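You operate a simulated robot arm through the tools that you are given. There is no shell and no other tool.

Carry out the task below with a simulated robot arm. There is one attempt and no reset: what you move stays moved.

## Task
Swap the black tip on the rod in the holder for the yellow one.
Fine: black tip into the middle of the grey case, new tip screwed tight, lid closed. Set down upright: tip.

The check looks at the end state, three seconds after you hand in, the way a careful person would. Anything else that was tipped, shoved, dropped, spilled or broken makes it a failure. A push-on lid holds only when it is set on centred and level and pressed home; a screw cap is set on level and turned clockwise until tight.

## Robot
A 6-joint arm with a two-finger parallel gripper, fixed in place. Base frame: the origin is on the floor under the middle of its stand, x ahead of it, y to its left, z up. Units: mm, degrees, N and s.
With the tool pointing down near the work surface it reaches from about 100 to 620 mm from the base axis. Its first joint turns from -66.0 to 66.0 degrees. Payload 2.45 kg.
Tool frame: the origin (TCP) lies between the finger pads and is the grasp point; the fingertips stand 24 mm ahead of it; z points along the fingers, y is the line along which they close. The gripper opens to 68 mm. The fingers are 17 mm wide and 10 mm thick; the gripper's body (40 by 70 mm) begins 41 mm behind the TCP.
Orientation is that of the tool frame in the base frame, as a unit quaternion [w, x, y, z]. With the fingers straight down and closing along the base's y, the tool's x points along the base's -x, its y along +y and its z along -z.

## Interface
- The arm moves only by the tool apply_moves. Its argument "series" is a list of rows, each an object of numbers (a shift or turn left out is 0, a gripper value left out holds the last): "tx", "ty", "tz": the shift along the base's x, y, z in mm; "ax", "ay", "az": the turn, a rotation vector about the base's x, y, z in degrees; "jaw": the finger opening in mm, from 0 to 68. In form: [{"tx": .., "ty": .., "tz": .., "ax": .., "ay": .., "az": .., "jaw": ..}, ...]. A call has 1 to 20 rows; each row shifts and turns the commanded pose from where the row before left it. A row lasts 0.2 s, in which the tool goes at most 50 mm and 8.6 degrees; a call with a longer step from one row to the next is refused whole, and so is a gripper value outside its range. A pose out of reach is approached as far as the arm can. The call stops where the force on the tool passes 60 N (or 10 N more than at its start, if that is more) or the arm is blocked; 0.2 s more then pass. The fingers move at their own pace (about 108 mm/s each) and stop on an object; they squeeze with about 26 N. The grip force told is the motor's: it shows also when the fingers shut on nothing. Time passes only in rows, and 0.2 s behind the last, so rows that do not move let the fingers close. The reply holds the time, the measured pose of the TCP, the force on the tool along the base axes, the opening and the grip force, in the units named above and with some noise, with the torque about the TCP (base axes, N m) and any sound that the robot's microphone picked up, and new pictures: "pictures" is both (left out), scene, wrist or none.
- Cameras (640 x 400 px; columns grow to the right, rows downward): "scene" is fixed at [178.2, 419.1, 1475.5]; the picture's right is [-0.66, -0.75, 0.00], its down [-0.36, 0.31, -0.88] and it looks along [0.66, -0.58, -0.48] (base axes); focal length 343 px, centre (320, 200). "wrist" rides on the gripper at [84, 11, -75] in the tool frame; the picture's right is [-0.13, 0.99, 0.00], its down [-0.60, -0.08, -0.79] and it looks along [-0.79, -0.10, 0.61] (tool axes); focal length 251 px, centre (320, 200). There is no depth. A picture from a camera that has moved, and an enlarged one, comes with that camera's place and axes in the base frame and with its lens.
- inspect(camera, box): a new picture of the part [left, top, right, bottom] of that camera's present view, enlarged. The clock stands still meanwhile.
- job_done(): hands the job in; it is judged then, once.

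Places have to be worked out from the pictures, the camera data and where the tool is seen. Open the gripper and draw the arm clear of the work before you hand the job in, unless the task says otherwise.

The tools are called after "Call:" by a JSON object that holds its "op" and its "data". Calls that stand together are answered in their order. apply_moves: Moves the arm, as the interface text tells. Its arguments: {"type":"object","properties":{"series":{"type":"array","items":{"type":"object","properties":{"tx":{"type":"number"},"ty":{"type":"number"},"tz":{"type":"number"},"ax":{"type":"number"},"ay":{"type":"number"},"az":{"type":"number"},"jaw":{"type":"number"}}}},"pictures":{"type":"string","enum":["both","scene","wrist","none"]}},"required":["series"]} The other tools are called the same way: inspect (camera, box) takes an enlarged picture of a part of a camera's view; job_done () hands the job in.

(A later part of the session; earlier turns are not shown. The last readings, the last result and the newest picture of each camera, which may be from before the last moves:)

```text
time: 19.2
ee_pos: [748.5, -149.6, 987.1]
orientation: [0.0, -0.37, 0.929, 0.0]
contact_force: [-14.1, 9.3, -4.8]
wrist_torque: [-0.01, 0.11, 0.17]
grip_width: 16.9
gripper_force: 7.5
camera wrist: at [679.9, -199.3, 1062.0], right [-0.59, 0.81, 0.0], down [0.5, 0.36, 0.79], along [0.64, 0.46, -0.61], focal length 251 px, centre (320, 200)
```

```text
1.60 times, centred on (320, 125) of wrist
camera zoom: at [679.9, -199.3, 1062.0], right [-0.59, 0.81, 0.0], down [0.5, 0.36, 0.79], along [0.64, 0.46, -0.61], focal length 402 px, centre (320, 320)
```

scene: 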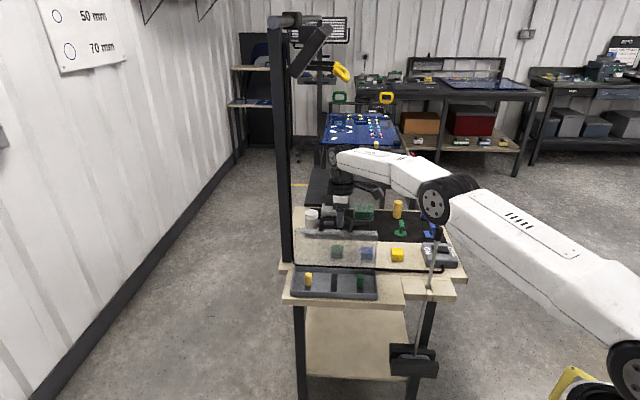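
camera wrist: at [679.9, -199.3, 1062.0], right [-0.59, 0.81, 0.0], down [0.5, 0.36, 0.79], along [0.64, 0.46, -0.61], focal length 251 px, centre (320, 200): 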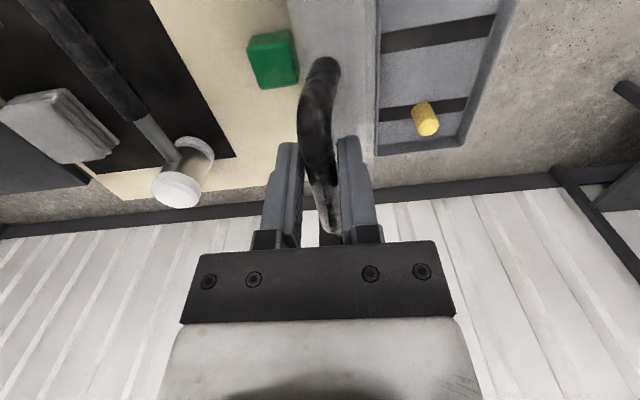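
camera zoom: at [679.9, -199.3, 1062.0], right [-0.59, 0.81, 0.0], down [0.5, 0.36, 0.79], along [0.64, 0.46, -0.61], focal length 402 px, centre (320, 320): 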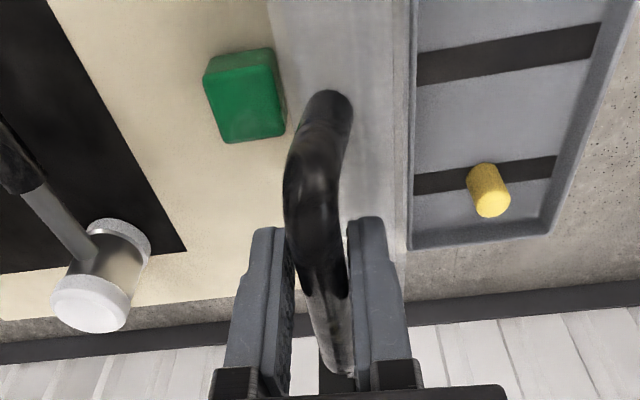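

The lid is ~15° past vertical. I'll open the jaw slowly to a few mm clearance and see whether the lid rests on its stop.

Call:
{"op": "apply_moves", "data": {"series": [{"jaw": 17}, {"jaw": 20}, {"jaw": 24}, {}], "pictures": "wrist"}}

Call:
{"op": "inspect", "data": {"camera": "scene", "box": [280, 200, 400, 310]}}

```text
time: 20.2
ee_pos: [749.3, -149.0, 988.1]
orientation: [0.001, -0.37, 0.929, 0.0]
contact_force: [-0.6, 0.3, 0.4]
wrist_torque: [-0.04, 0.01, -0.02]
grip_width: 24.1
gripper_force: 0.1
camera wrist: at [680.7, -198.9, 1062.3], right [-0.59, 0.81, 0.0], down [0.49, 0.36, 0.79], along [0.64, 0.47, -0.61], focal length 251 px, centre (320, 200)
```

wrist: 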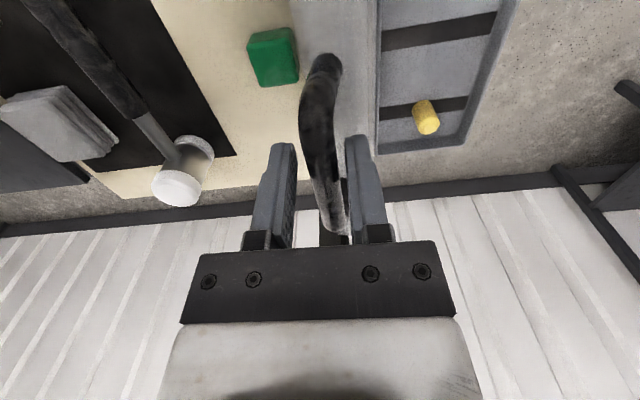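

```text
3.64 times, centred on (340, 255) of scene
camera zoom: at [178.2, 419.1, 1475.5], right [-0.66, -0.75, 0.0], down [-0.36, 0.31, -0.88], along [0.66, -0.58, -0.48], focal length 1248 px, centre (247, 0)
```

zoom: 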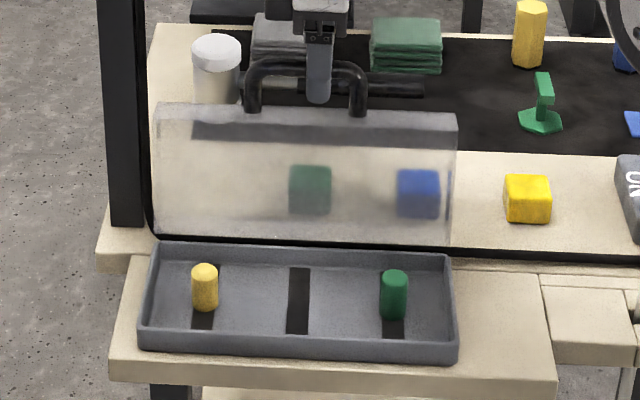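

The lid rests open on its stop with zero contact force. I'll rise straight up clear of the handle, then travel above the black tip with yaw back at 0 for localisation.

Call:
{"op": "apply_moves", "data": {"series": [{"tz": 20, "jaw": 30}, {"tz": 35}, {"tz": 35}, {"tx": -39, "ty": -17, "az": -7.23, "jaw": 50}, {"tx": -39, "ty": -17, "az": -7.23}, {"tx": -39, "ty": -17, "az": -7.23}, {"tx": -39, "ty": -17, "az": -7.23}, {"tx": -39, "ty": -17, "az": -7.23}, {"tx": -41, "ty": -18, "az": -7.23}, {}]}}

Call:
{"op": "inspect", "data": {"camera": "wrist", "box": [200, 0, 440, 200]}}

Call:
{"op": "inspect", "data": {"camera": "scene", "box": [390, 180, 486, 260]}}

```text
time: 22.4
ee_pos: [715.6, -223.1, 1119.8]
orientation: [-0.003, -0.187, 0.982, 0.001]
contact_force: [-0.1, -0.5, -0.1]
wrist_torque: [0.04, 0.0, 0.0]
grip_width: 49.8
gripper_force: 0.2
out of reach, approached as far as the arm can: row 3, 4, 5, 6, 7, 8, 9
camera wrist: at [633.3, -244.7, 1195.2], right [-0.25, 0.97, 0.01], down [0.6, 0.15, 0.79], along [0.76, 0.2, -0.61], focal length 251 px, centre (320, 200)
```

scene: 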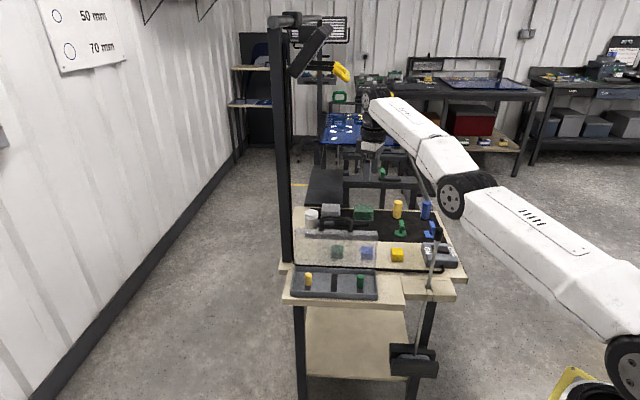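
wrist: 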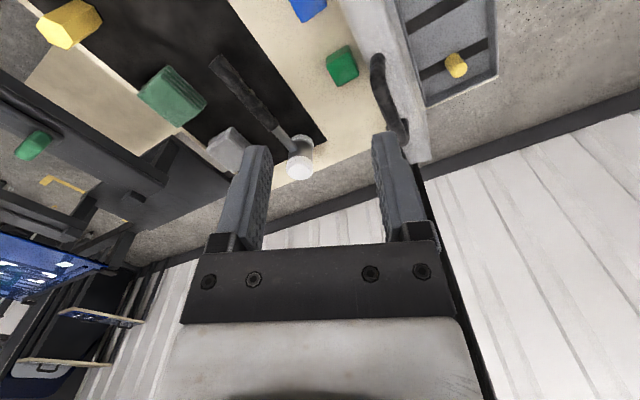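

```text
2.00 times, centred on (320, 100) of wrist
camera zoom: at [633.3, -244.7, 1195.2], right [-0.25, 0.97, 0.01], down [0.6, 0.15, 0.79], along [0.76, 0.2, -0.61], focal length 503 px, centre (320, 400)
```

zoom: 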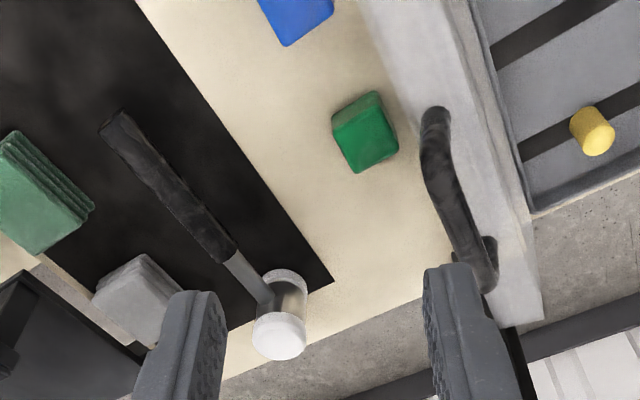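

```text
5.00 times, centred on (438, 220) of scene
camera zoom: at [178.2, 419.1, 1475.5], right [-0.66, -0.75, 0.0], down [-0.36, 0.31, -0.88], along [0.66, -0.58, -0.48], focal length 1715 px, centre (-270, 100)
```

zoom: 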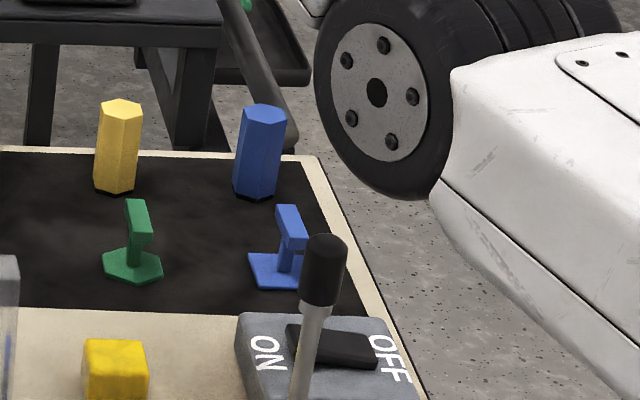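

The raise at that radius exceeded the arm's reach, and it ended at (716,-223,1120). Nothing was touched (zero force). I'll make a small inward move to see that the arm responds normally again.

Call:
{"op": "apply_moves", "data": {"series": [{}], "pictures": "none"}}

Call:
{"op": "apply_moves", "data": {"series": [{"tx": -20, "ty": 8, "tz": -5}, {}], "pictures": "scene"}}

```text
time: 22.8
ee_pos: [715.8, -223.1, 1119.8]
orientation: [-0.003, -0.189, 0.982, 0.002]
contact_force: [-0.2, 0.0, -0.5]
wrist_torque: [0.02, 0.0, 0.0]
grip_width: 50.0
gripper_force: 0.2
```

```text
time: 23.4
ee_pos: [715.5, -222.7, 1119.8]
orientation: [-0.003, -0.188, 0.982, 0.002]
contact_force: [0.1, -0.6, 1.0]
wrist_torque: [0.0, -0.02, -0.01]
grip_width: 49.8
gripper_force: 0.0
out of reach, approached as far as the arm can: row 1
```

scene: 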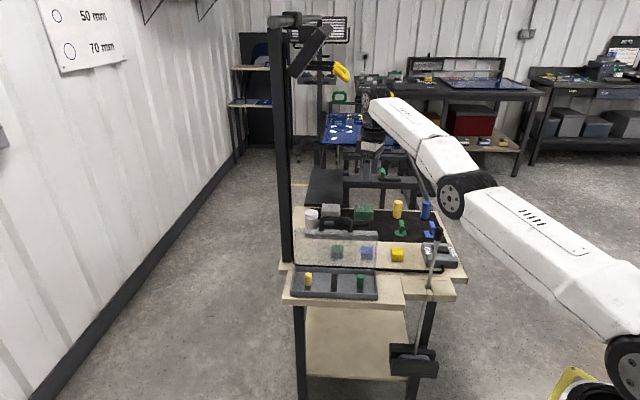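

The arm is fully stretched (a straight-elbow singularity). I'll try a downward move, which from a stretched arm should be solvable, to bring it back off the limit.

Call:
{"op": "apply_moves", "data": {"series": [{"tz": -30}, {}], "pictures": "none"}}

```text
time: 24.0
ee_pos: [720.6, -226.0, 1089.6]
orientation: [-0.004, -0.189, 0.982, 0.002]
contact_force: [0.2, 1.0, 0.3]
wrist_torque: [0.0, -0.02, 0.0]
grip_width: 50.1
gripper_force: 0.1
out of reach, approached as far as the arm can: row 1
```

It slid along its reach sphere (z changed by exactly -30). I'll try pulling straight inward toward the base axis with a downward component over several rows, with the surroundings clear there.

Call:
{"op": "apply_moves", "data": {"series": [{"tx": -45, "ty": 14, "tz": -14}, {"tx": -10, "ty": 3, "tz": 0}, {}], "pictures": "scene"}}

```text
time: 24.8
ee_pos: [720.5, -225.5, 1091.2]
orientation: [-0.003, -0.189, 0.982, 0.003]
contact_force: [-0.3, -0.6, -0.1]
wrist_torque: [-0.02, 0.02, 0.01]
grip_width: 49.9
gripper_force: 0.0
out of reach, approached as far as the arm can: row 1, 2
```

scene: 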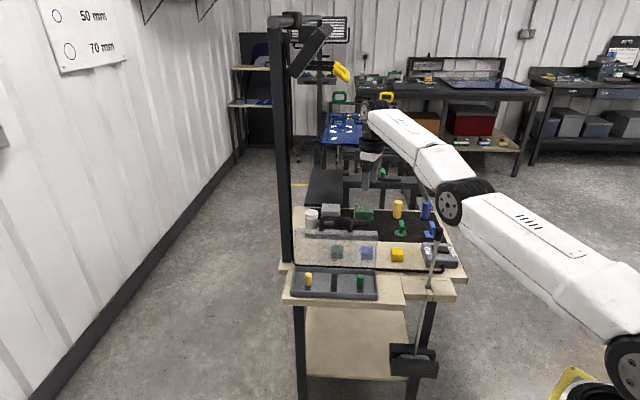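

Pulling inward is blocked: the picture suggests the elbow sank slightly past straight. I'll nudge outward along the arm to bring it through straight, then pull inward again.

Call:
{"op": "apply_moves", "data": {"series": [{"tx": 6, "ty": -1.9, "tz": 1.7}, {"tx": -30, "ty": 9.4, "tz": -8}, {}], "pictures": "none"}}

Call:
{"op": "inspect", "data": {"camera": "scene", "box": [340, 60, 640, 400]}}

```text
time: 25.6
ee_pos: [720.0, -226.5, 1092.4]
orientation: [-0.004, -0.188, 0.982, 0.002]
contact_force: [0.6, 0.0, -0.5]
wrist_torque: [-0.01, -0.02, 0.02]
grip_width: 50.0
gripper_force: 0.1
out of reach, approached as far as the arm can: row 1, 2
```

```text
1.18 times, centred on (490, 230) of scene
camera zoom: at [178.2, 419.1, 1475.5], right [-0.66, -0.75, 0.0], down [-0.36, 0.31, -0.88], along [0.66, -0.58, -0.48], focal length 404 px, centre (120, 165)
```

zoom: 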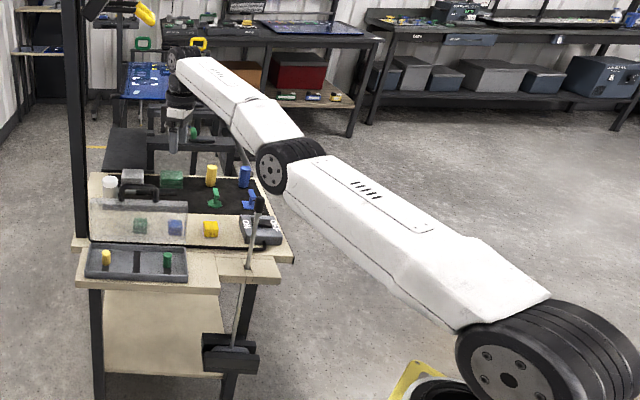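

The elbow hub now sits below the shoulder–wrist line, confirming it went past straight. I'll do only the outward nudge and read whether the arm straightens.

Call:
{"op": "apply_moves", "data": {"series": [{"tx": 3, "ty": -1, "tz": 0.9}, {}], "pictures": "none"}}

Call:
{"op": "apply_moves", "data": {"series": [{"tx": 20, "ty": -6, "tz": 5}, {}], "pictures": "none"}}

Call:
{"op": "inspect", "data": {"camera": "scene", "box": [340, 60, 640, 400]}}

```text
time: 26.2
ee_pos: [719.6, -225.7, 1093.3]
orientation: [-0.002, -0.188, 0.982, 0.002]
contact_force: [0.4, 0.4, 0.2]
wrist_torque: [0.0, -0.02, 0.0]
grip_width: 49.8
gripper_force: 0.0
```

```text
time: 26.8
ee_pos: [721.2, -226.9, 1091.5]
orientation: [-0.003, -0.188, 0.982, 0.002]
contact_force: [0.2, -0.1, -1.0]
wrist_torque: [0.03, 0.0, 0.02]
grip_width: 50.1
gripper_force: 0.1
out of reach, approached as far as the arm can: row 1
```

```text
1.18 times, centred on (490, 230) of scene
camera zoom: at [178.2, 419.1, 1475.5], right [-0.66, -0.75, 0.0], down [-0.36, 0.31, -0.88], along [0.66, -0.58, -0.48], focal length 404 px, centre (120, 165)
```

zoom: 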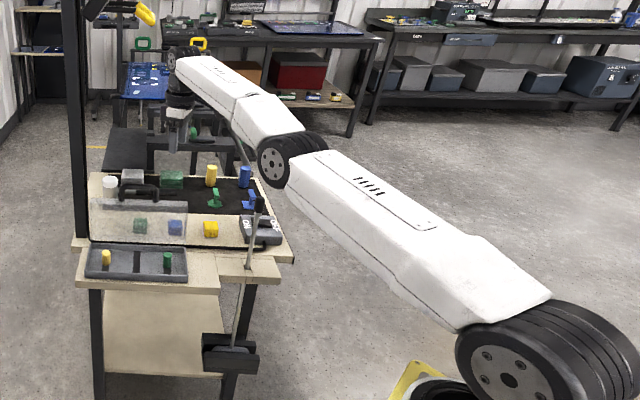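

The outward nudge straightened the elbow again. Now a mainly downward, slightly inward move should bend the elbow the right way (up).

Call:
{"op": "apply_moves", "data": {"series": [{"tx": -5, "ty": 1.5, "tz": -45}, {"tx": -20, "ty": 6, "tz": -20}, {}], "pictures": "none"}}

Call:
{"op": "inspect", "data": {"camera": "scene", "box": [340, 60, 640, 400]}}

```text
time: 27.6
ee_pos: [725.8, -230.5, 1038.0]
orientation: [-0.004, -0.188, 0.982, 0.003]
contact_force: [-0.4, -0.8, 0.5]
wrist_torque: [-0.02, 0.01, -0.01]
grip_width: 50.0
gripper_force: 0.1
out of reach, approached as far as the arm can: row 1, 2
```

```text
1.18 times, centred on (490, 230) of scene
camera zoom: at [178.2, 419.1, 1475.5], right [-0.66, -0.75, 0.0], down [-0.36, 0.31, -0.88], along [0.66, -0.58, -0.48], focal length 404 px, centre (120, 165)
```

zoom: 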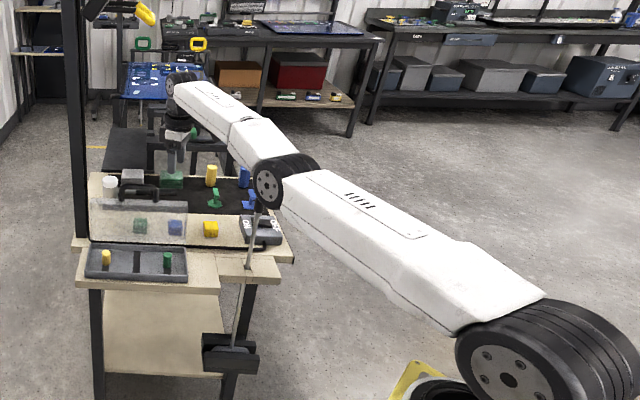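

It slid down but the elbow still went to the wrong side. I'll push firmly outward for several rows to get fully straight, then see the elbow position, keeping clear height.

Call:
{"op": "apply_moves", "data": {"series": [{"tx": 18, "ty": -6, "tz": 6}, {"tx": 18, "ty": -6, "tz": 6}, {"tx": 18, "ty": -6, "tz": 6}, {"tx": 18, "ty": -6, "tz": 6}, {}], "pictures": "none"}}

Call:
{"op": "inspect", "data": {"camera": "scene", "box": [340, 60, 640, 400]}}

```text
time: 28.8
ee_pos: [726.5, -229.1, 1050.0]
orientation: [-0.003, -0.188, 0.982, 0.002]
contact_force: [0.7, 1.2, 0.5]
wrist_torque: [0.0, 0.0, -0.03]
grip_width: 49.9
gripper_force: 0.0
out of reach, approached as far as the arm can: row 1, 2, 3, 4
```

```text
1.18 times, centred on (490, 230) of scene
camera zoom: at [178.2, 419.1, 1475.5], right [-0.66, -0.75, 0.0], down [-0.36, 0.31, -0.88], along [0.66, -0.58, -0.48], focal length 404 px, centre (120, 165)
```

zoom: 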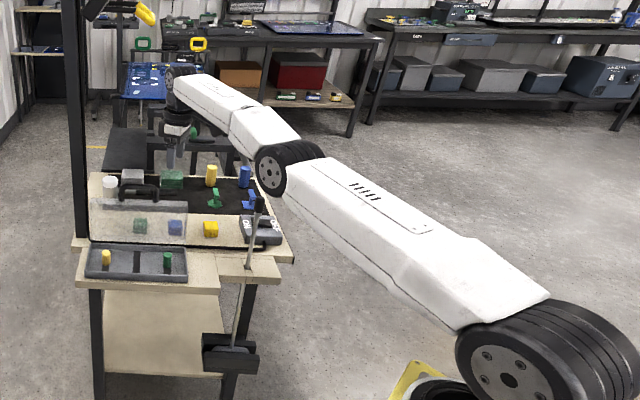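

The elbow is now straight. I'll narrow the jaw for clearance, move down with a slight outward bias (so the elbow ends on the upper side), then pull inward.

Call:
{"op": "apply_moves", "data": {"series": [{"tx": 8, "ty": -2.5, "tz": -29, "jaw": 20}, {"tx": -6, "ty": 1.9, "tz": -20}, {"tx": -10, "ty": 3, "tz": -5}, {}], "pictures": "none"}}

Call:
{"op": "inspect", "data": {"camera": "scene", "box": [340, 60, 640, 400]}}

```text
time: 29.8
ee_pos: [712.1, -224.4, 994.0]
orientation: [-0.003, -0.188, 0.982, 0.002]
contact_force: [-0.7, 0.2, 0.2]
wrist_torque: [0.02, 0.03, -0.01]
grip_width: 20.0
gripper_force: 0.1
out of reach, approached as far as the arm can: row 1
```

```text
1.18 times, centred on (490, 230) of scene
camera zoom: at [178.2, 419.1, 1475.5], right [-0.66, -0.75, 0.0], down [-0.36, 0.31, -0.88], along [0.66, -0.58, -0.48], focal length 404 px, centre (120, 165)
```

zoom: 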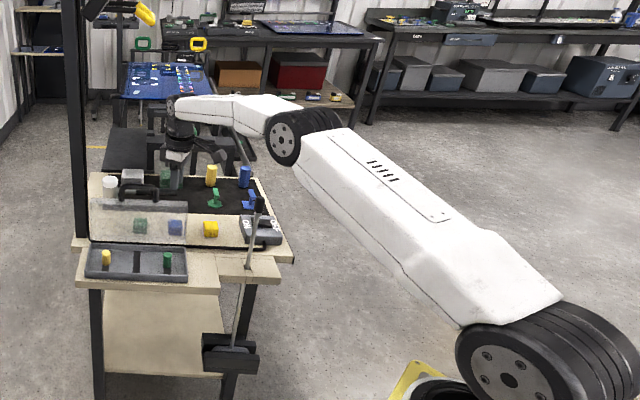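

The elbow is back on the upper side and the arm obeys again. I'll rise over the lid edge first, then travel to a spot above the black tip with yaw 0.

Call:
{"op": "apply_moves", "data": {"series": [{"tx": -10, "ty": -1, "tz": 40}, {"tx": -15, "ty": -1, "tz": 30}, {"tx": -35, "ty": -5, "tz": 3, "az": -7.23}, {"tx": -35, "ty": -5, "tz": 3, "az": -7.23}, {"tx": -35, "ty": -5, "tz": 3, "az": -7.23}, {"tx": -35, "ty": -5, "tz": 3, "jaw": 50}, {"tx": -34, "ty": -6, "tz": 3}, {}]}}

Call:
{"op": "inspect", "data": {"camera": "wrist", "box": [240, 20, 400, 190]}}

Call:
{"op": "inspect", "data": {"camera": "scene", "box": [380, 150, 496, 250]}}

```text
time: 31.6
ee_pos: [513.6, -252.3, 1078.1]
orientation: [-0.003, 0.0, 1.0, 0.003]
contact_force: [0.1, -0.3, 0.1]
wrist_torque: [-0.02, 0.01, -0.01]
grip_width: 50.1
gripper_force: 0.1
camera wrist: at [429.4, -242.0, 1154.0], right [0.13, 0.99, 0.01], down [0.61, -0.08, 0.79], along [0.78, -0.1, -0.61], focal length 251 px, centre (320, 200)
```

scene: 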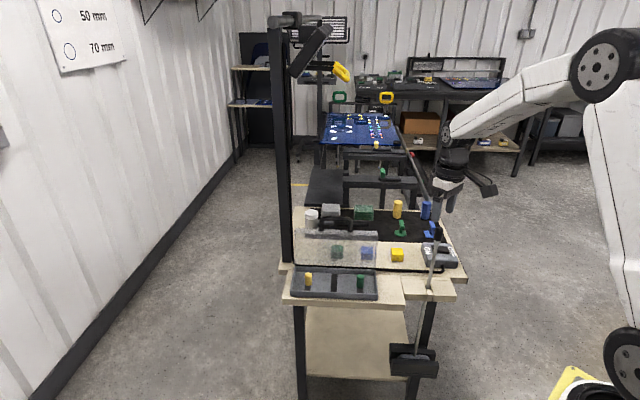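
wrist: 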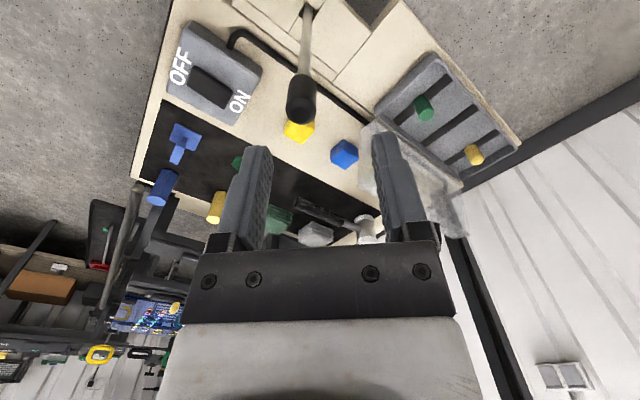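

```text
2.35 times, centred on (320, 105) of wrist
camera zoom: at [429.4, -242.0, 1154.0], right [0.13, 0.99, 0.01], down [0.61, -0.08, 0.79], along [0.78, -0.1, -0.61], focal length 592 px, centre (320, 424)
```

zoom: 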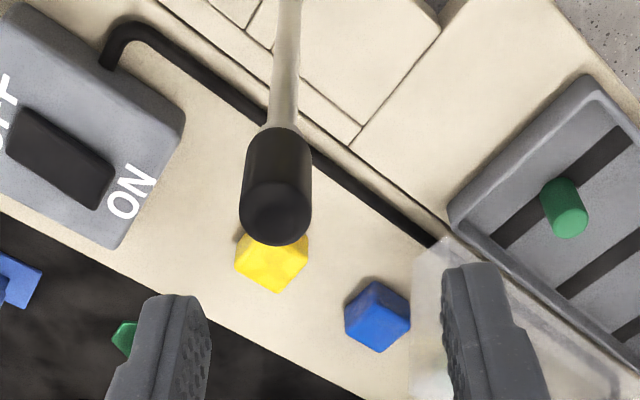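

```text
4.00 times, centred on (438, 200) of scene
camera zoom: at [178.2, 419.1, 1475.5], right [-0.66, -0.75, 0.0], down [-0.36, 0.31, -0.88], along [0.66, -0.58, -0.48], focal length 1372 px, centre (-152, 200)
```

zoom: 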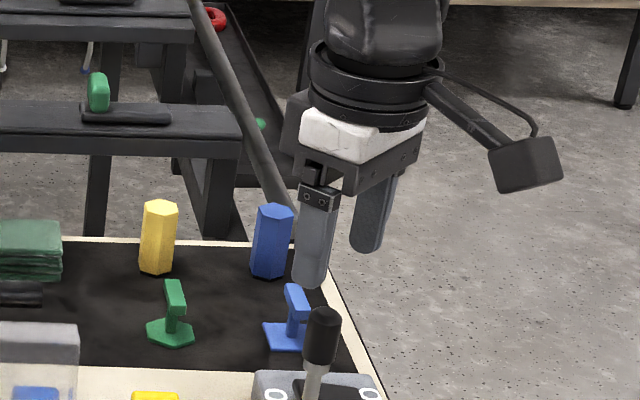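

The black tip is ~19 mm wide, top ≈ (515, -264, 1014), bottom ≈ z 980. I'll centre over it and turn the wrist to about -90° in the air, to have the most room for counter-clockwise (unscrewing) turning.

Call:
{"op": "apply_moves", "data": {"series": [{"tx": 0.5, "ty": -3, "az": -8.2}, {"tx": 0.5, "ty": -3, "az": -8.2}, {"tx": 0.5, "ty": -3, "az": -8.2}, {"tx": 0, "ty": -2.5, "az": -8.2}, {"az": -8.2}, {"az": -8.2}, {"az": -8.2}, {"az": -8.2}, {"az": -8.2}, {"az": -8.2}, {"az": -8.0}, {}]}}

Call:
{"op": "inspect", "data": {"camera": "wrist", "box": [240, 20, 400, 190]}}

Call:
{"op": "inspect", "data": {"camera": "scene", "box": [380, 150, 496, 250]}}

```text
time: 34.2
ee_pos: [514.4, -262.4, 1079.9]
orientation: [0.0, 0.707, 0.707, 0.003]
contact_force: [-0.8, -0.9, -0.1]
wrist_torque: [-0.01, 0.03, 0.02]
grip_width: 50.3
gripper_force: 0.0
camera wrist: at [524.2, -178.8, 1155.1], right [0.99, -0.13, 0.01], down [-0.08, -0.61, 0.79], along [-0.1, -0.78, -0.61], focal length 251 px, centre (320, 200)
```

scene: 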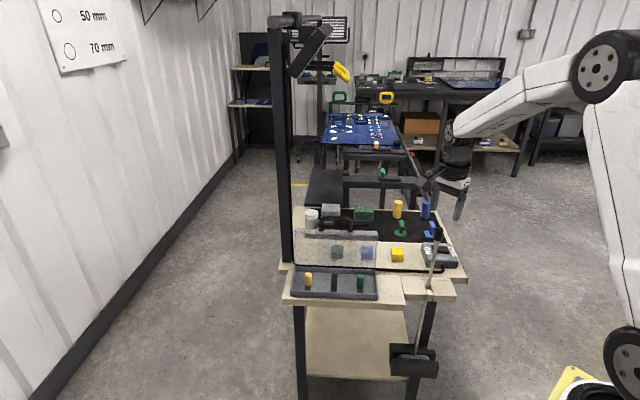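
wrist: 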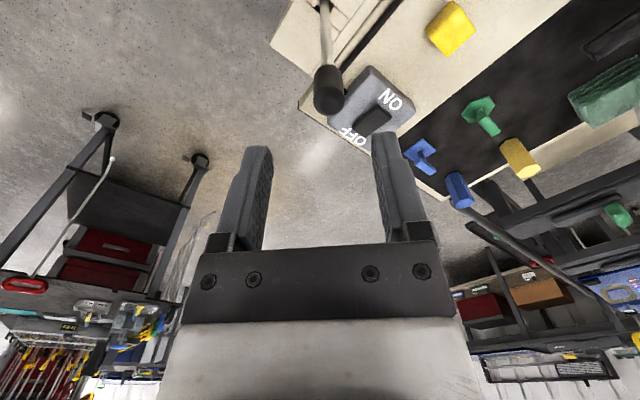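

```text
2.35 times, centred on (320, 105) of wrist
camera zoom: at [524.2, -178.8, 1155.1], right [0.99, -0.13, 0.01], down [-0.08, -0.61, 0.79], along [-0.1, -0.78, -0.61], focal length 592 px, centre (320, 424)
```

zoom: 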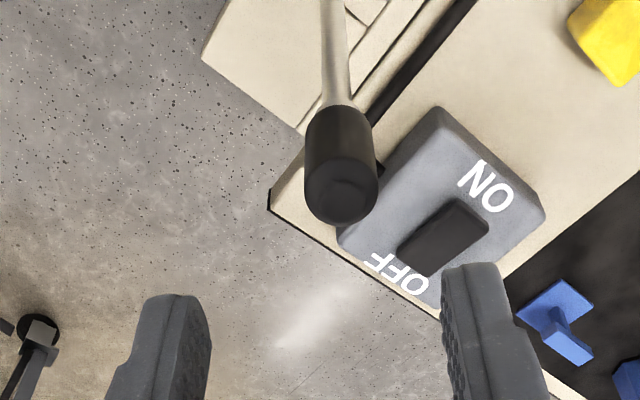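

```text
4.00 times, centred on (438, 200) of scene
camera zoom: at [178.2, 419.1, 1475.5], right [-0.66, -0.75, 0.0], down [-0.36, 0.31, -0.88], along [0.66, -0.58, -0.48], focal length 1372 px, centre (-152, 200)
```

zoom: 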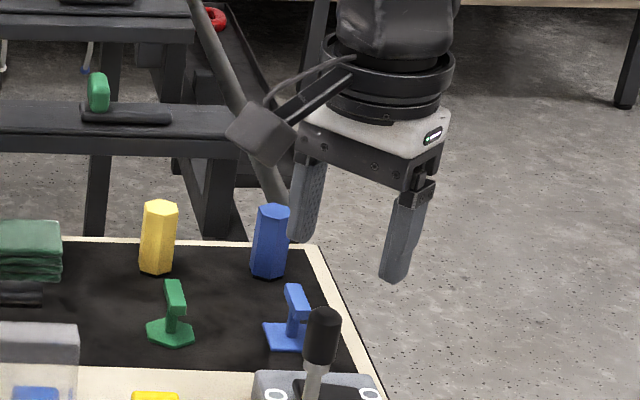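

The tip centre works out to about (518.5, -264). I'll shift by (+4, -1.6) and descend so that the fingertips end ~4 mm above the tip's lower rim (TCP z ≈ 1009), jaw at 40.

Call:
{"op": "apply_moves", "data": {"series": [{"tx": 4, "ty": -1.6, "jaw": 40}, {"tz": -20}, {"tz": -20}, {"tz": -16}, {"tz": -15}, {}]}}

Call:
{"op": "inspect", "data": {"camera": "wrist", "box": [230, 60, 410, 240]}}

Call:
{"op": "inspect", "data": {"camera": "scene", "box": [400, 190, 480, 260]}}

```text
time: 35.6
ee_pos: [518.4, -263.1, 1008.2]
orientation: [0.0, 0.707, 0.707, 0.004]
contact_force: [-0.1, 0.4, 0.2]
wrist_torque: [-0.03, 0.0, 0.0]
grip_width: 39.6
gripper_force: 0.1
camera wrist: at [527.9, -180.6, 1084.0], right [0.99, -0.13, 0.01], down [-0.08, -0.61, 0.79], along [-0.1, -0.78, -0.61], focal length 251 px, centre (320, 200)
```

scene: 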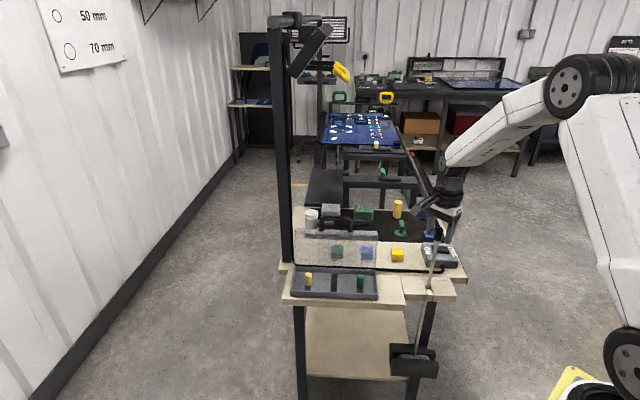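
wrist: 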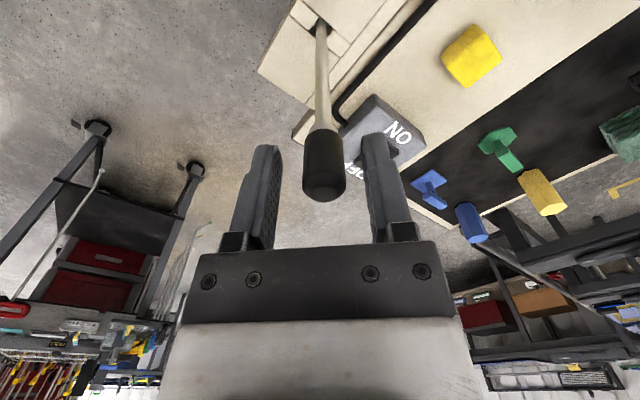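

```text
2.22 times, centred on (320, 150) of wrist
camera zoom: at [527.9, -180.6, 1084.0], right [0.99, -0.13, 0.01], down [-0.08, -0.61, 0.79], along [-0.1, -0.78, -0.61], focal length 559 px, centre (320, 311)
```

zoom: 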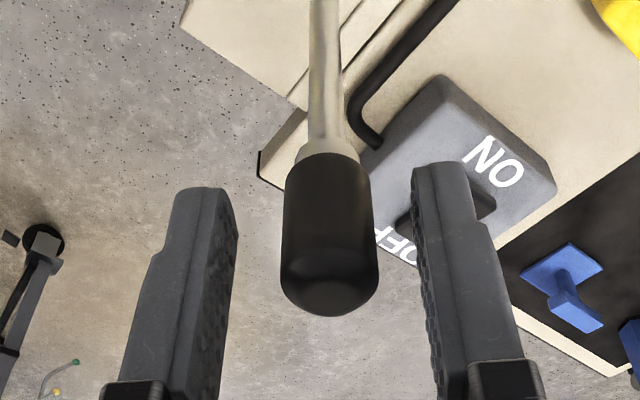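

```text
5.71 times, centred on (440, 225) of scene
camera zoom: at [178.2, 419.1, 1475.5], right [-0.66, -0.75, 0.0], down [-0.36, 0.31, -0.88], along [0.66, -0.58, -0.48], focal length 1960 px, centre (-366, 57)
```

zoom: 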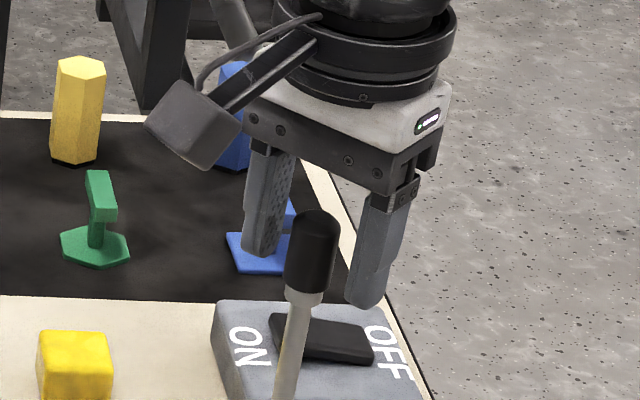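

The tip stands between the pads, about 1.5–2 mm toward +x. I'll shift by that and close gently.

Call:
{"op": "apply_moves", "data": {"series": [{"tx": 1.6, "jaw": 30}, {"jaw": 24}, {"jaw": 20}, {"jaw": 14}, {"jaw": 14}, {}], "pictures": "wrist"}}

```text
time: 37.0
ee_pos: [519.9, -264.4, 1009.3]
orientation: [0.0, 0.707, 0.707, 0.004]
contact_force: [0.3, -0.2, 0.5]
wrist_torque: [0.03, 0.02, 0.02]
grip_width: 24.8
gripper_force: 26.4
camera wrist: at [530.0, -180.9, 1083.9], right [0.99, -0.13, 0.01], down [-0.08, -0.61, 0.79], along [-0.1, -0.78, -0.61], focal length 251 px, centre (320, 200)
```

wrist: 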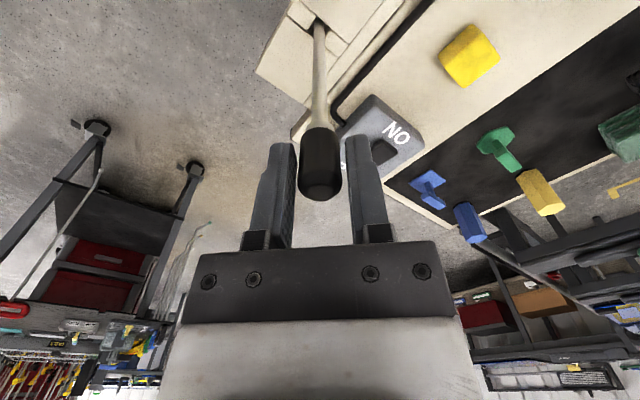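

The grip stopped at 24.8 mm with no side force. That's wider than the ~20 mm I estimated, so I'll look closely at the contact.

Call:
{"op": "inspect", "data": {"camera": "wrist", "box": [260, 100, 380, 220]}}

Call:
{"op": "inspect", "data": {"camera": "scene", "box": [410, 200, 466, 255]}}

```text
3.33 times, centred on (320, 160) of wrist
camera zoom: at [530.0, -180.9, 1083.9], right [0.99, -0.13, 0.01], down [-0.08, -0.61, 0.79], along [-0.1, -0.78, -0.61], focal length 838 px, centre (320, 333)
```

zoom: 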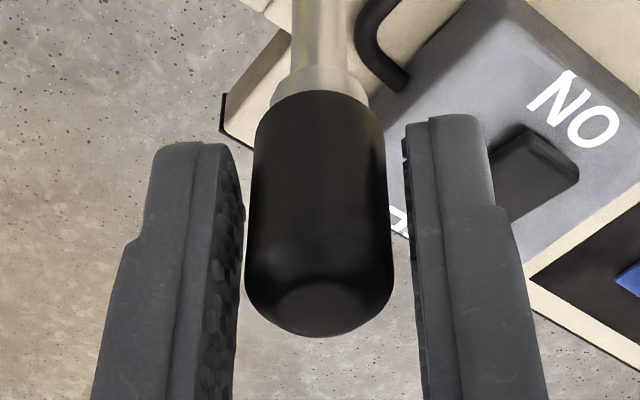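

```text
7.27 times, centred on (438, 228) of scene
camera zoom: at [178.2, 419.1, 1475.5], right [-0.66, -0.75, 0.0], down [-0.36, 0.31, -0.88], along [0.66, -0.58, -0.48], focal length 2495 px, centre (-538, 0)
```

zoom: 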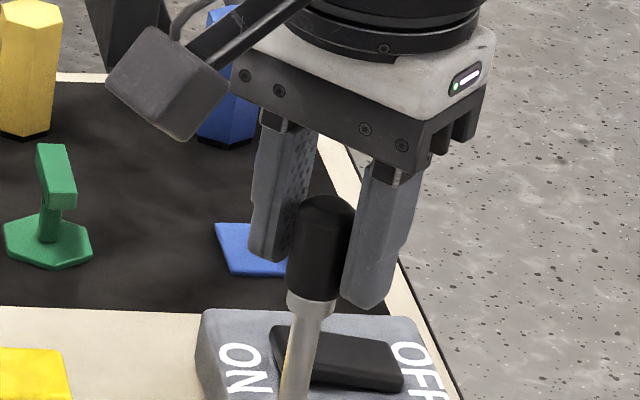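

The right pad looks a hair off the tip visually although the fingers are blocked at 24.8. I'll command a fuller close and see if the width changes.

Call:
{"op": "apply_moves", "data": {"series": [{"jaw": 4}, {"jaw": 4}, {"jaw": 4}], "pictures": "none"}}

Call:
{"op": "inspect", "data": {"camera": "wrist", "box": [260, 100, 380, 220]}}

```text
time: 37.8
ee_pos: [520.7, -264.8, 1007.5]
orientation: [0.0, 0.707, 0.707, 0.003]
contact_force: [-0.3, 0.0, 0.9]
wrist_torque: [0.01, 0.0, 0.01]
grip_width: 24.6
gripper_force: 26.1
```

```text
3.33 times, centred on (320, 160) of wrist
camera zoom: at [530.0, -180.9, 1084.0], right [0.99, -0.13, 0.01], down [-0.08, -0.61, 0.79], along [-0.1, -0.78, -0.61], focal length 838 px, centre (320, 333)
```

zoom: 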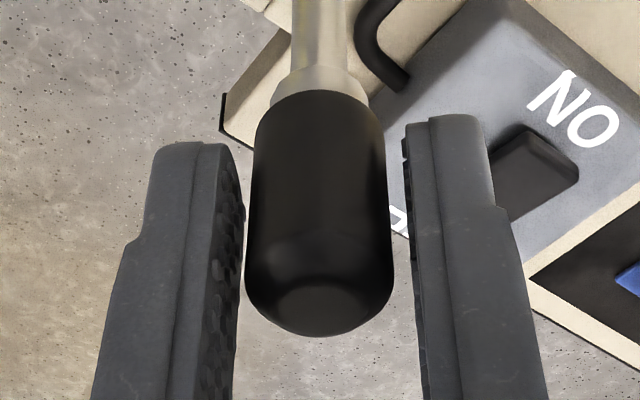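

The fingers hold at 24.6 mm with a steady 26 N, so the tip is clamped. Now I'll turn counter-clockwise (+z) a little and read the torque.

Call:
{"op": "apply_moves", "data": {"series": [{"az": 8}, {"az": 8}, {}], "pictures": "none"}}

Call:
{"op": "inspect", "data": {"camera": "wrist", "box": [260, 100, 380, 220]}}

```text
time: 38.6
ee_pos: [520.6, -263.9, 1007.3]
orientation: [-0.001, 0.601, 0.799, 0.004]
contact_force: [-0.4, -0.3, -3.4]
wrist_torque: [-0.03, -0.03, 0.02]
grip_width: 24.9
gripper_force: 26.2
```

```text
3.33 times, centred on (320, 160) of wrist
camera zoom: at [506.6, -181.1, 1084.2], right [0.99, 0.15, 0.0], down [0.09, -0.61, 0.79], along [0.12, -0.78, -0.61], focal length 838 px, centre (320, 333)
```

zoom: 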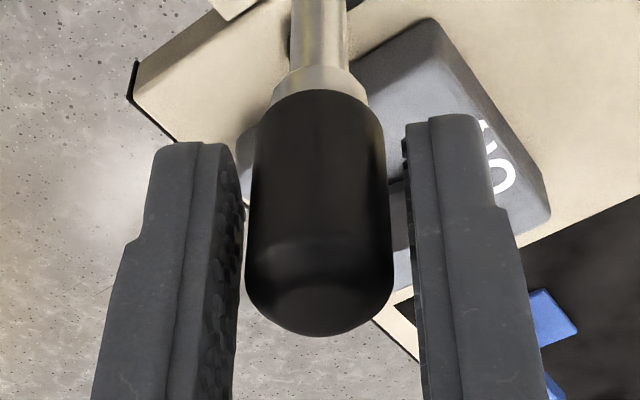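

Torque is tiny and a slight downward pull appeared (-3.4 N). I'll continue turning ~80° more and watch forces.

Call:
{"op": "apply_moves", "data": {"series": [{"az": 8}, {"az": 8}, {"az": 8}, {"az": 8}, {"az": 8}, {"az": 8}, {"az": 8}, {"az": 8}, {"az": 8}, {"az": 8}, {}], "pictures": "none"}}

Call:
{"op": "inspect", "data": {"camera": "scene", "box": [410, 190, 466, 255]}}

Call:
{"op": "inspect", "data": {"camera": "wrist", "box": [260, 100, 380, 220]}}

```text
time: 41.0
ee_pos: [520.4, -265.0, 1009.7]
orientation: [-0.003, -0.053, 0.999, 0.002]
contact_force: [-0.8, -0.8, 6.9]
wrist_torque: [-0.02, -0.02, -0.01]
grip_width: 24.4
gripper_force: 26.0
```

```text
6.15 times, centred on (438, 222) of scene
camera zoom: at [178.1, 419.2, 1475.5], right [-0.66, -0.75, 0.0], down [-0.36, 0.31, -0.88], along [0.66, -0.58, -0.48], focal length 2111 px, centre (-406, 62)
```

zoom: 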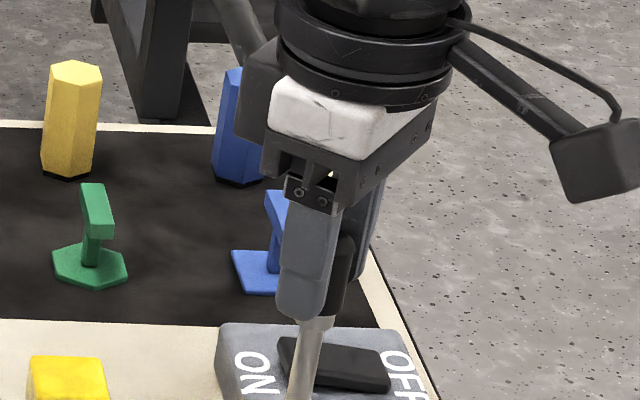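

```text
3.33 times, centred on (320, 160) of wrist
camera zoom: at [435.2, -263.8, 1084.0], right [0.02, 1.0, 0.0], down [0.61, -0.02, 0.79], along [0.79, -0.02, -0.61], focal length 838 px, centre (320, 333)
```

zoom: 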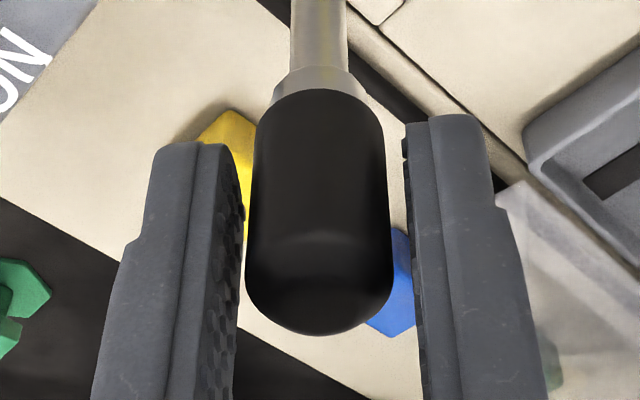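

The tool is now being pushed up (+6.9 N): the tip is rising on its thread, so it's unscrewing. I'll continue the turn with a small upward follow.

Call:
{"op": "apply_moves", "data": {"series": [{"az": 8, "tz": 0.1}, {"az": 8, "tz": 0.1}, {"az": 8, "tz": 0.1}, {"az": 8, "tz": 0.1}, {"az": 8, "tz": 0.1}, {"az": 8, "tz": 0.1}, {"az": 8, "tz": 0.1}, {"az": 8, "tz": 0.1}, {"az": 8, "tz": 0.1}, {"az": 8, "tz": 0.1}, {}], "pictures": "none"}}

Call:
{"op": "inspect", "data": {"camera": "wrist", "box": [260, 100, 380, 220]}}

```text
time: 43.4
ee_pos: [520.8, -264.1, 1009.8]
orientation: [-0.004, -0.683, 0.731, 0.0]
contact_force: [-0.6, -0.5, 0.5]
wrist_torque: [-0.02, 0.01, 0.01]
grip_width: 18.7
gripper_force: 26.1
```

```text
3.33 times, centred on (320, 160) of wrist
camera zoom: at [502.8, -347.1, 1085.0], right [-0.98, 0.2, 0.01], down [0.12, 0.6, 0.79], along [0.15, 0.77, -0.61], focal length 838 px, centre (320, 333)
```

zoom: 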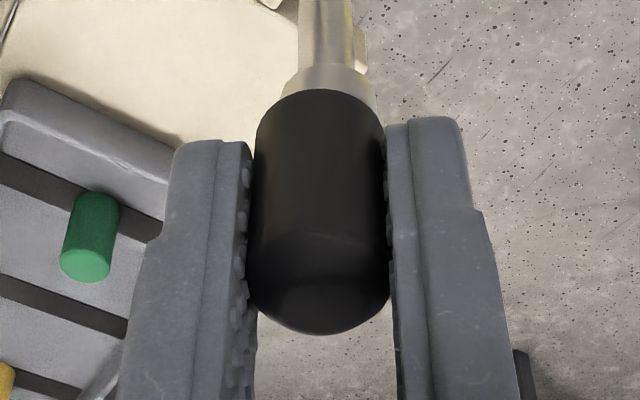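

The grip width dropped from 24.6 to 18.7 mm and now both pads visibly touch the tip; upward force vanished. I'll test with a 1 mm lift whether the tip is still held by the thread.

Call:
{"op": "apply_moves", "data": {"series": [{"tz": 1}, {}], "pictures": "none"}}

Call:
{"op": "inspect", "data": {"camera": "wrist", "box": [260, 100, 380, 220]}}

Call:
{"op": "inspect", "data": {"camera": "scene", "box": [410, 190, 466, 255]}}

```text
time: 44.0
ee_pos: [521.0, -264.0, 1009.2]
orientation: [-0.004, -0.682, 0.732, 0.0]
contact_force: [0.0, 0.3, -0.4]
wrist_torque: [-0.02, -0.01, -0.01]
grip_width: 18.7
gripper_force: 25.5
```

```text
3.33 times, centred on (320, 160) of wrist
camera zoom: at [503.6, -346.7, 1086.3], right [-0.98, 0.2, 0.01], down [0.13, 0.6, 0.79], along [0.15, 0.77, -0.61], focal length 838 px, centre (320, 333)
```

zoom: 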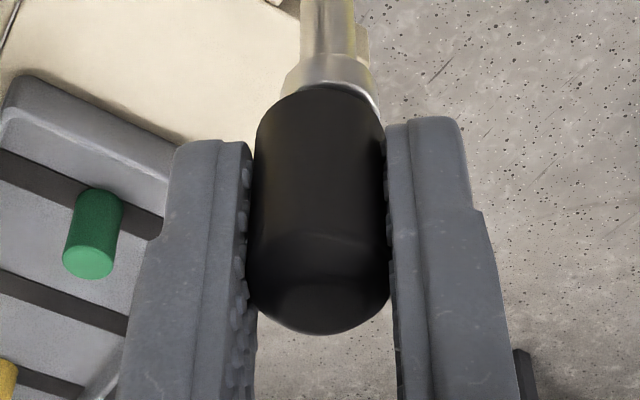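

```text
6.15 times, centred on (438, 222) of scene
camera zoom: at [178.2, 419.1, 1475.5], right [-0.66, -0.75, 0.0], down [-0.36, 0.31, -0.88], along [0.66, -0.58, -0.48], focal length 2111 px, centre (-406, 62)
```

zoom: 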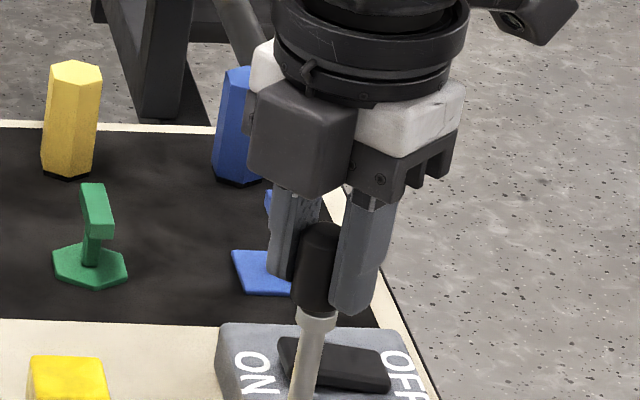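

The ferrule is now shifted slightly relative to the tip, and the lift met no resistance: it seems detached. I'll lift 25 mm and look.

Call:
{"op": "apply_moves", "data": {"series": [{"tz": 3}, {"tz": 6}, {"tz": 8}, {"tz": 8}, {}]}}

Call:
{"op": "inspect", "data": {"camera": "wrist", "box": [240, 40, 400, 220]}}

Call:
{"op": "inspect", "data": {"camera": "scene", "box": [410, 180, 466, 255]}}

```text
time: 45.2
ee_pos: [519.9, -264.3, 1035.1]
orientation: [-0.004, -0.681, 0.732, 0.0]
contact_force: [-0.9, 0.1, 0.5]
wrist_torque: [-0.01, -0.01, -0.02]
grip_width: 18.6
gripper_force: 25.7
camera wrist: at [503.0, -346.8, 1110.7], right [-0.98, 0.2, 0.01], down [0.13, 0.6, 0.79], along [0.15, 0.77, -0.61], focal length 251 px, centre (320, 200)
```

scene: 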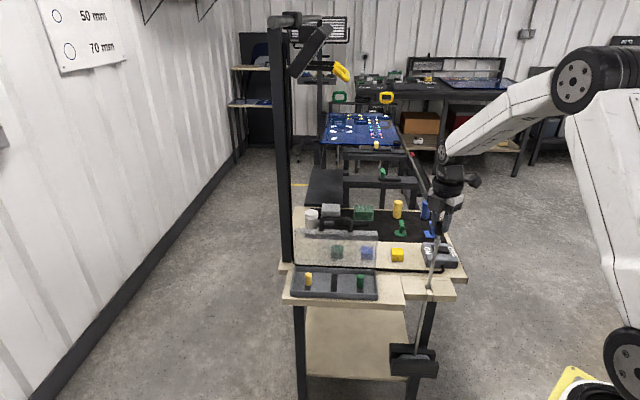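
wrist: 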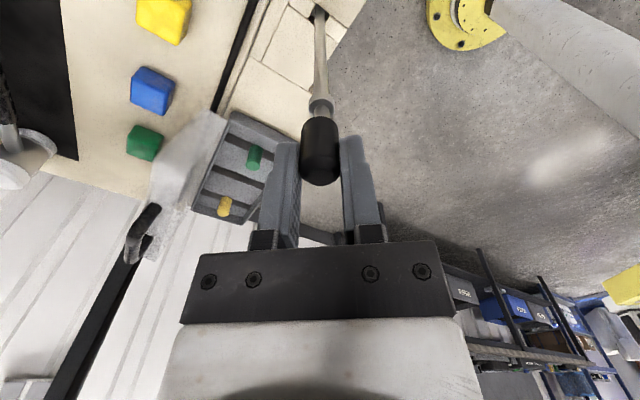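

```text
2.22 times, centred on (320, 130) of wrist
camera zoom: at [503.0, -346.8, 1110.7], right [-0.98, 0.2, 0.01], down [0.13, 0.6, 0.79], along [0.15, 0.77, -0.61], focal length 559 px, centre (320, 356)
```

zoom: 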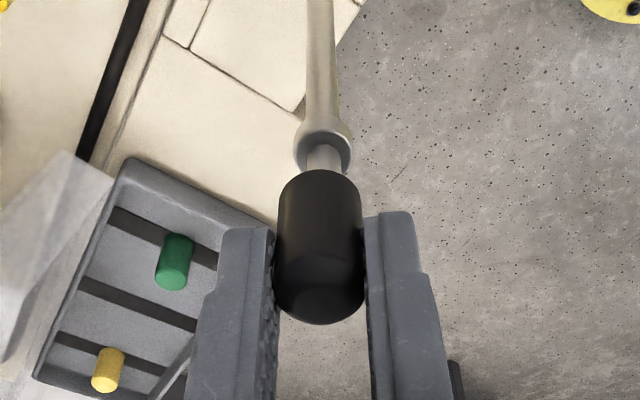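

```text
5.33 times, centred on (438, 218) of scene
camera zoom: at [178.2, 419.1, 1475.5], right [-0.66, -0.75, 0.0], down [-0.36, 0.31, -0.88], along [0.66, -0.58, -0.48], focal length 1830 px, centre (-309, 107)
```

zoom: 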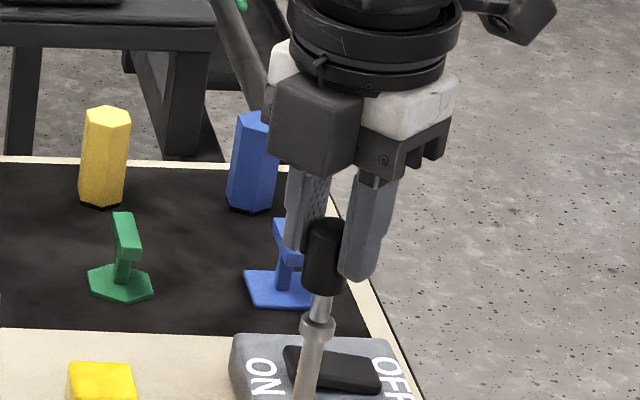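

The tip is off its seat; a stud is visible between collar and tip. I'll lift another 40 mm to clear the stud entirely.

Call:
{"op": "apply_moves", "data": {"series": [{"tz": 10}, {"tz": 15}, {"tz": 15}, {}], "pictures": "none"}}

Call:
{"op": "inspect", "data": {"camera": "wrist", "box": [240, 40, 400, 220]}}

Call:
{"op": "inspect", "data": {"camera": "scene", "box": [410, 165, 466, 255]}}

```text
time: 46.2
ee_pos: [522.9, -263.7, 1076.0]
orientation: [-0.004, -0.682, 0.731, 0.0]
contact_force: [0.9, 0.3, 0.0]
wrist_torque: [0.02, 0.01, -0.03]
grip_width: 18.6
gripper_force: 26.2
```

```text
2.22 times, centred on (320, 130) of wrist
camera zoom: at [505.9, -347.3, 1151.7], right [-0.98, 0.2, 0.0], down [0.13, 0.6, 0.79], along [0.15, 0.77, -0.61], focal length 559 px, centre (320, 356)
```

zoom: 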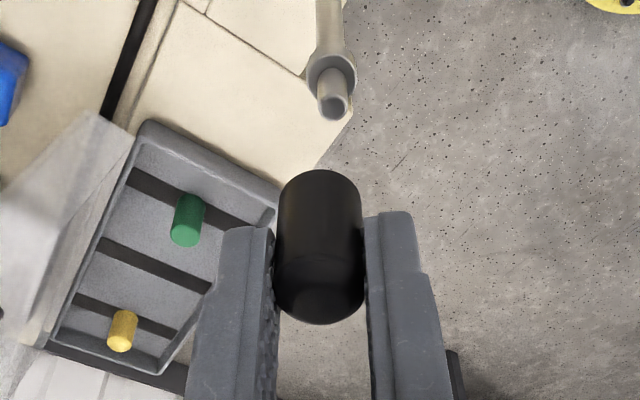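

```text
4.44 times, centred on (438, 210) of scene
camera zoom: at [178.2, 419.1, 1475.5], right [-0.66, -0.75, 0.0], down [-0.36, 0.31, -0.88], along [0.66, -0.58, -0.48], focal length 1525 px, centre (-204, 156)
```

zoom: 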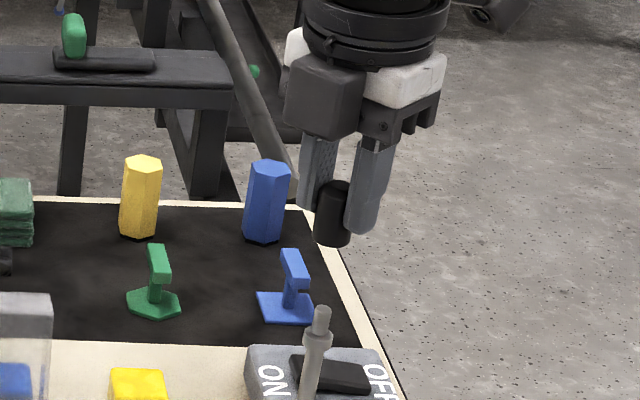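

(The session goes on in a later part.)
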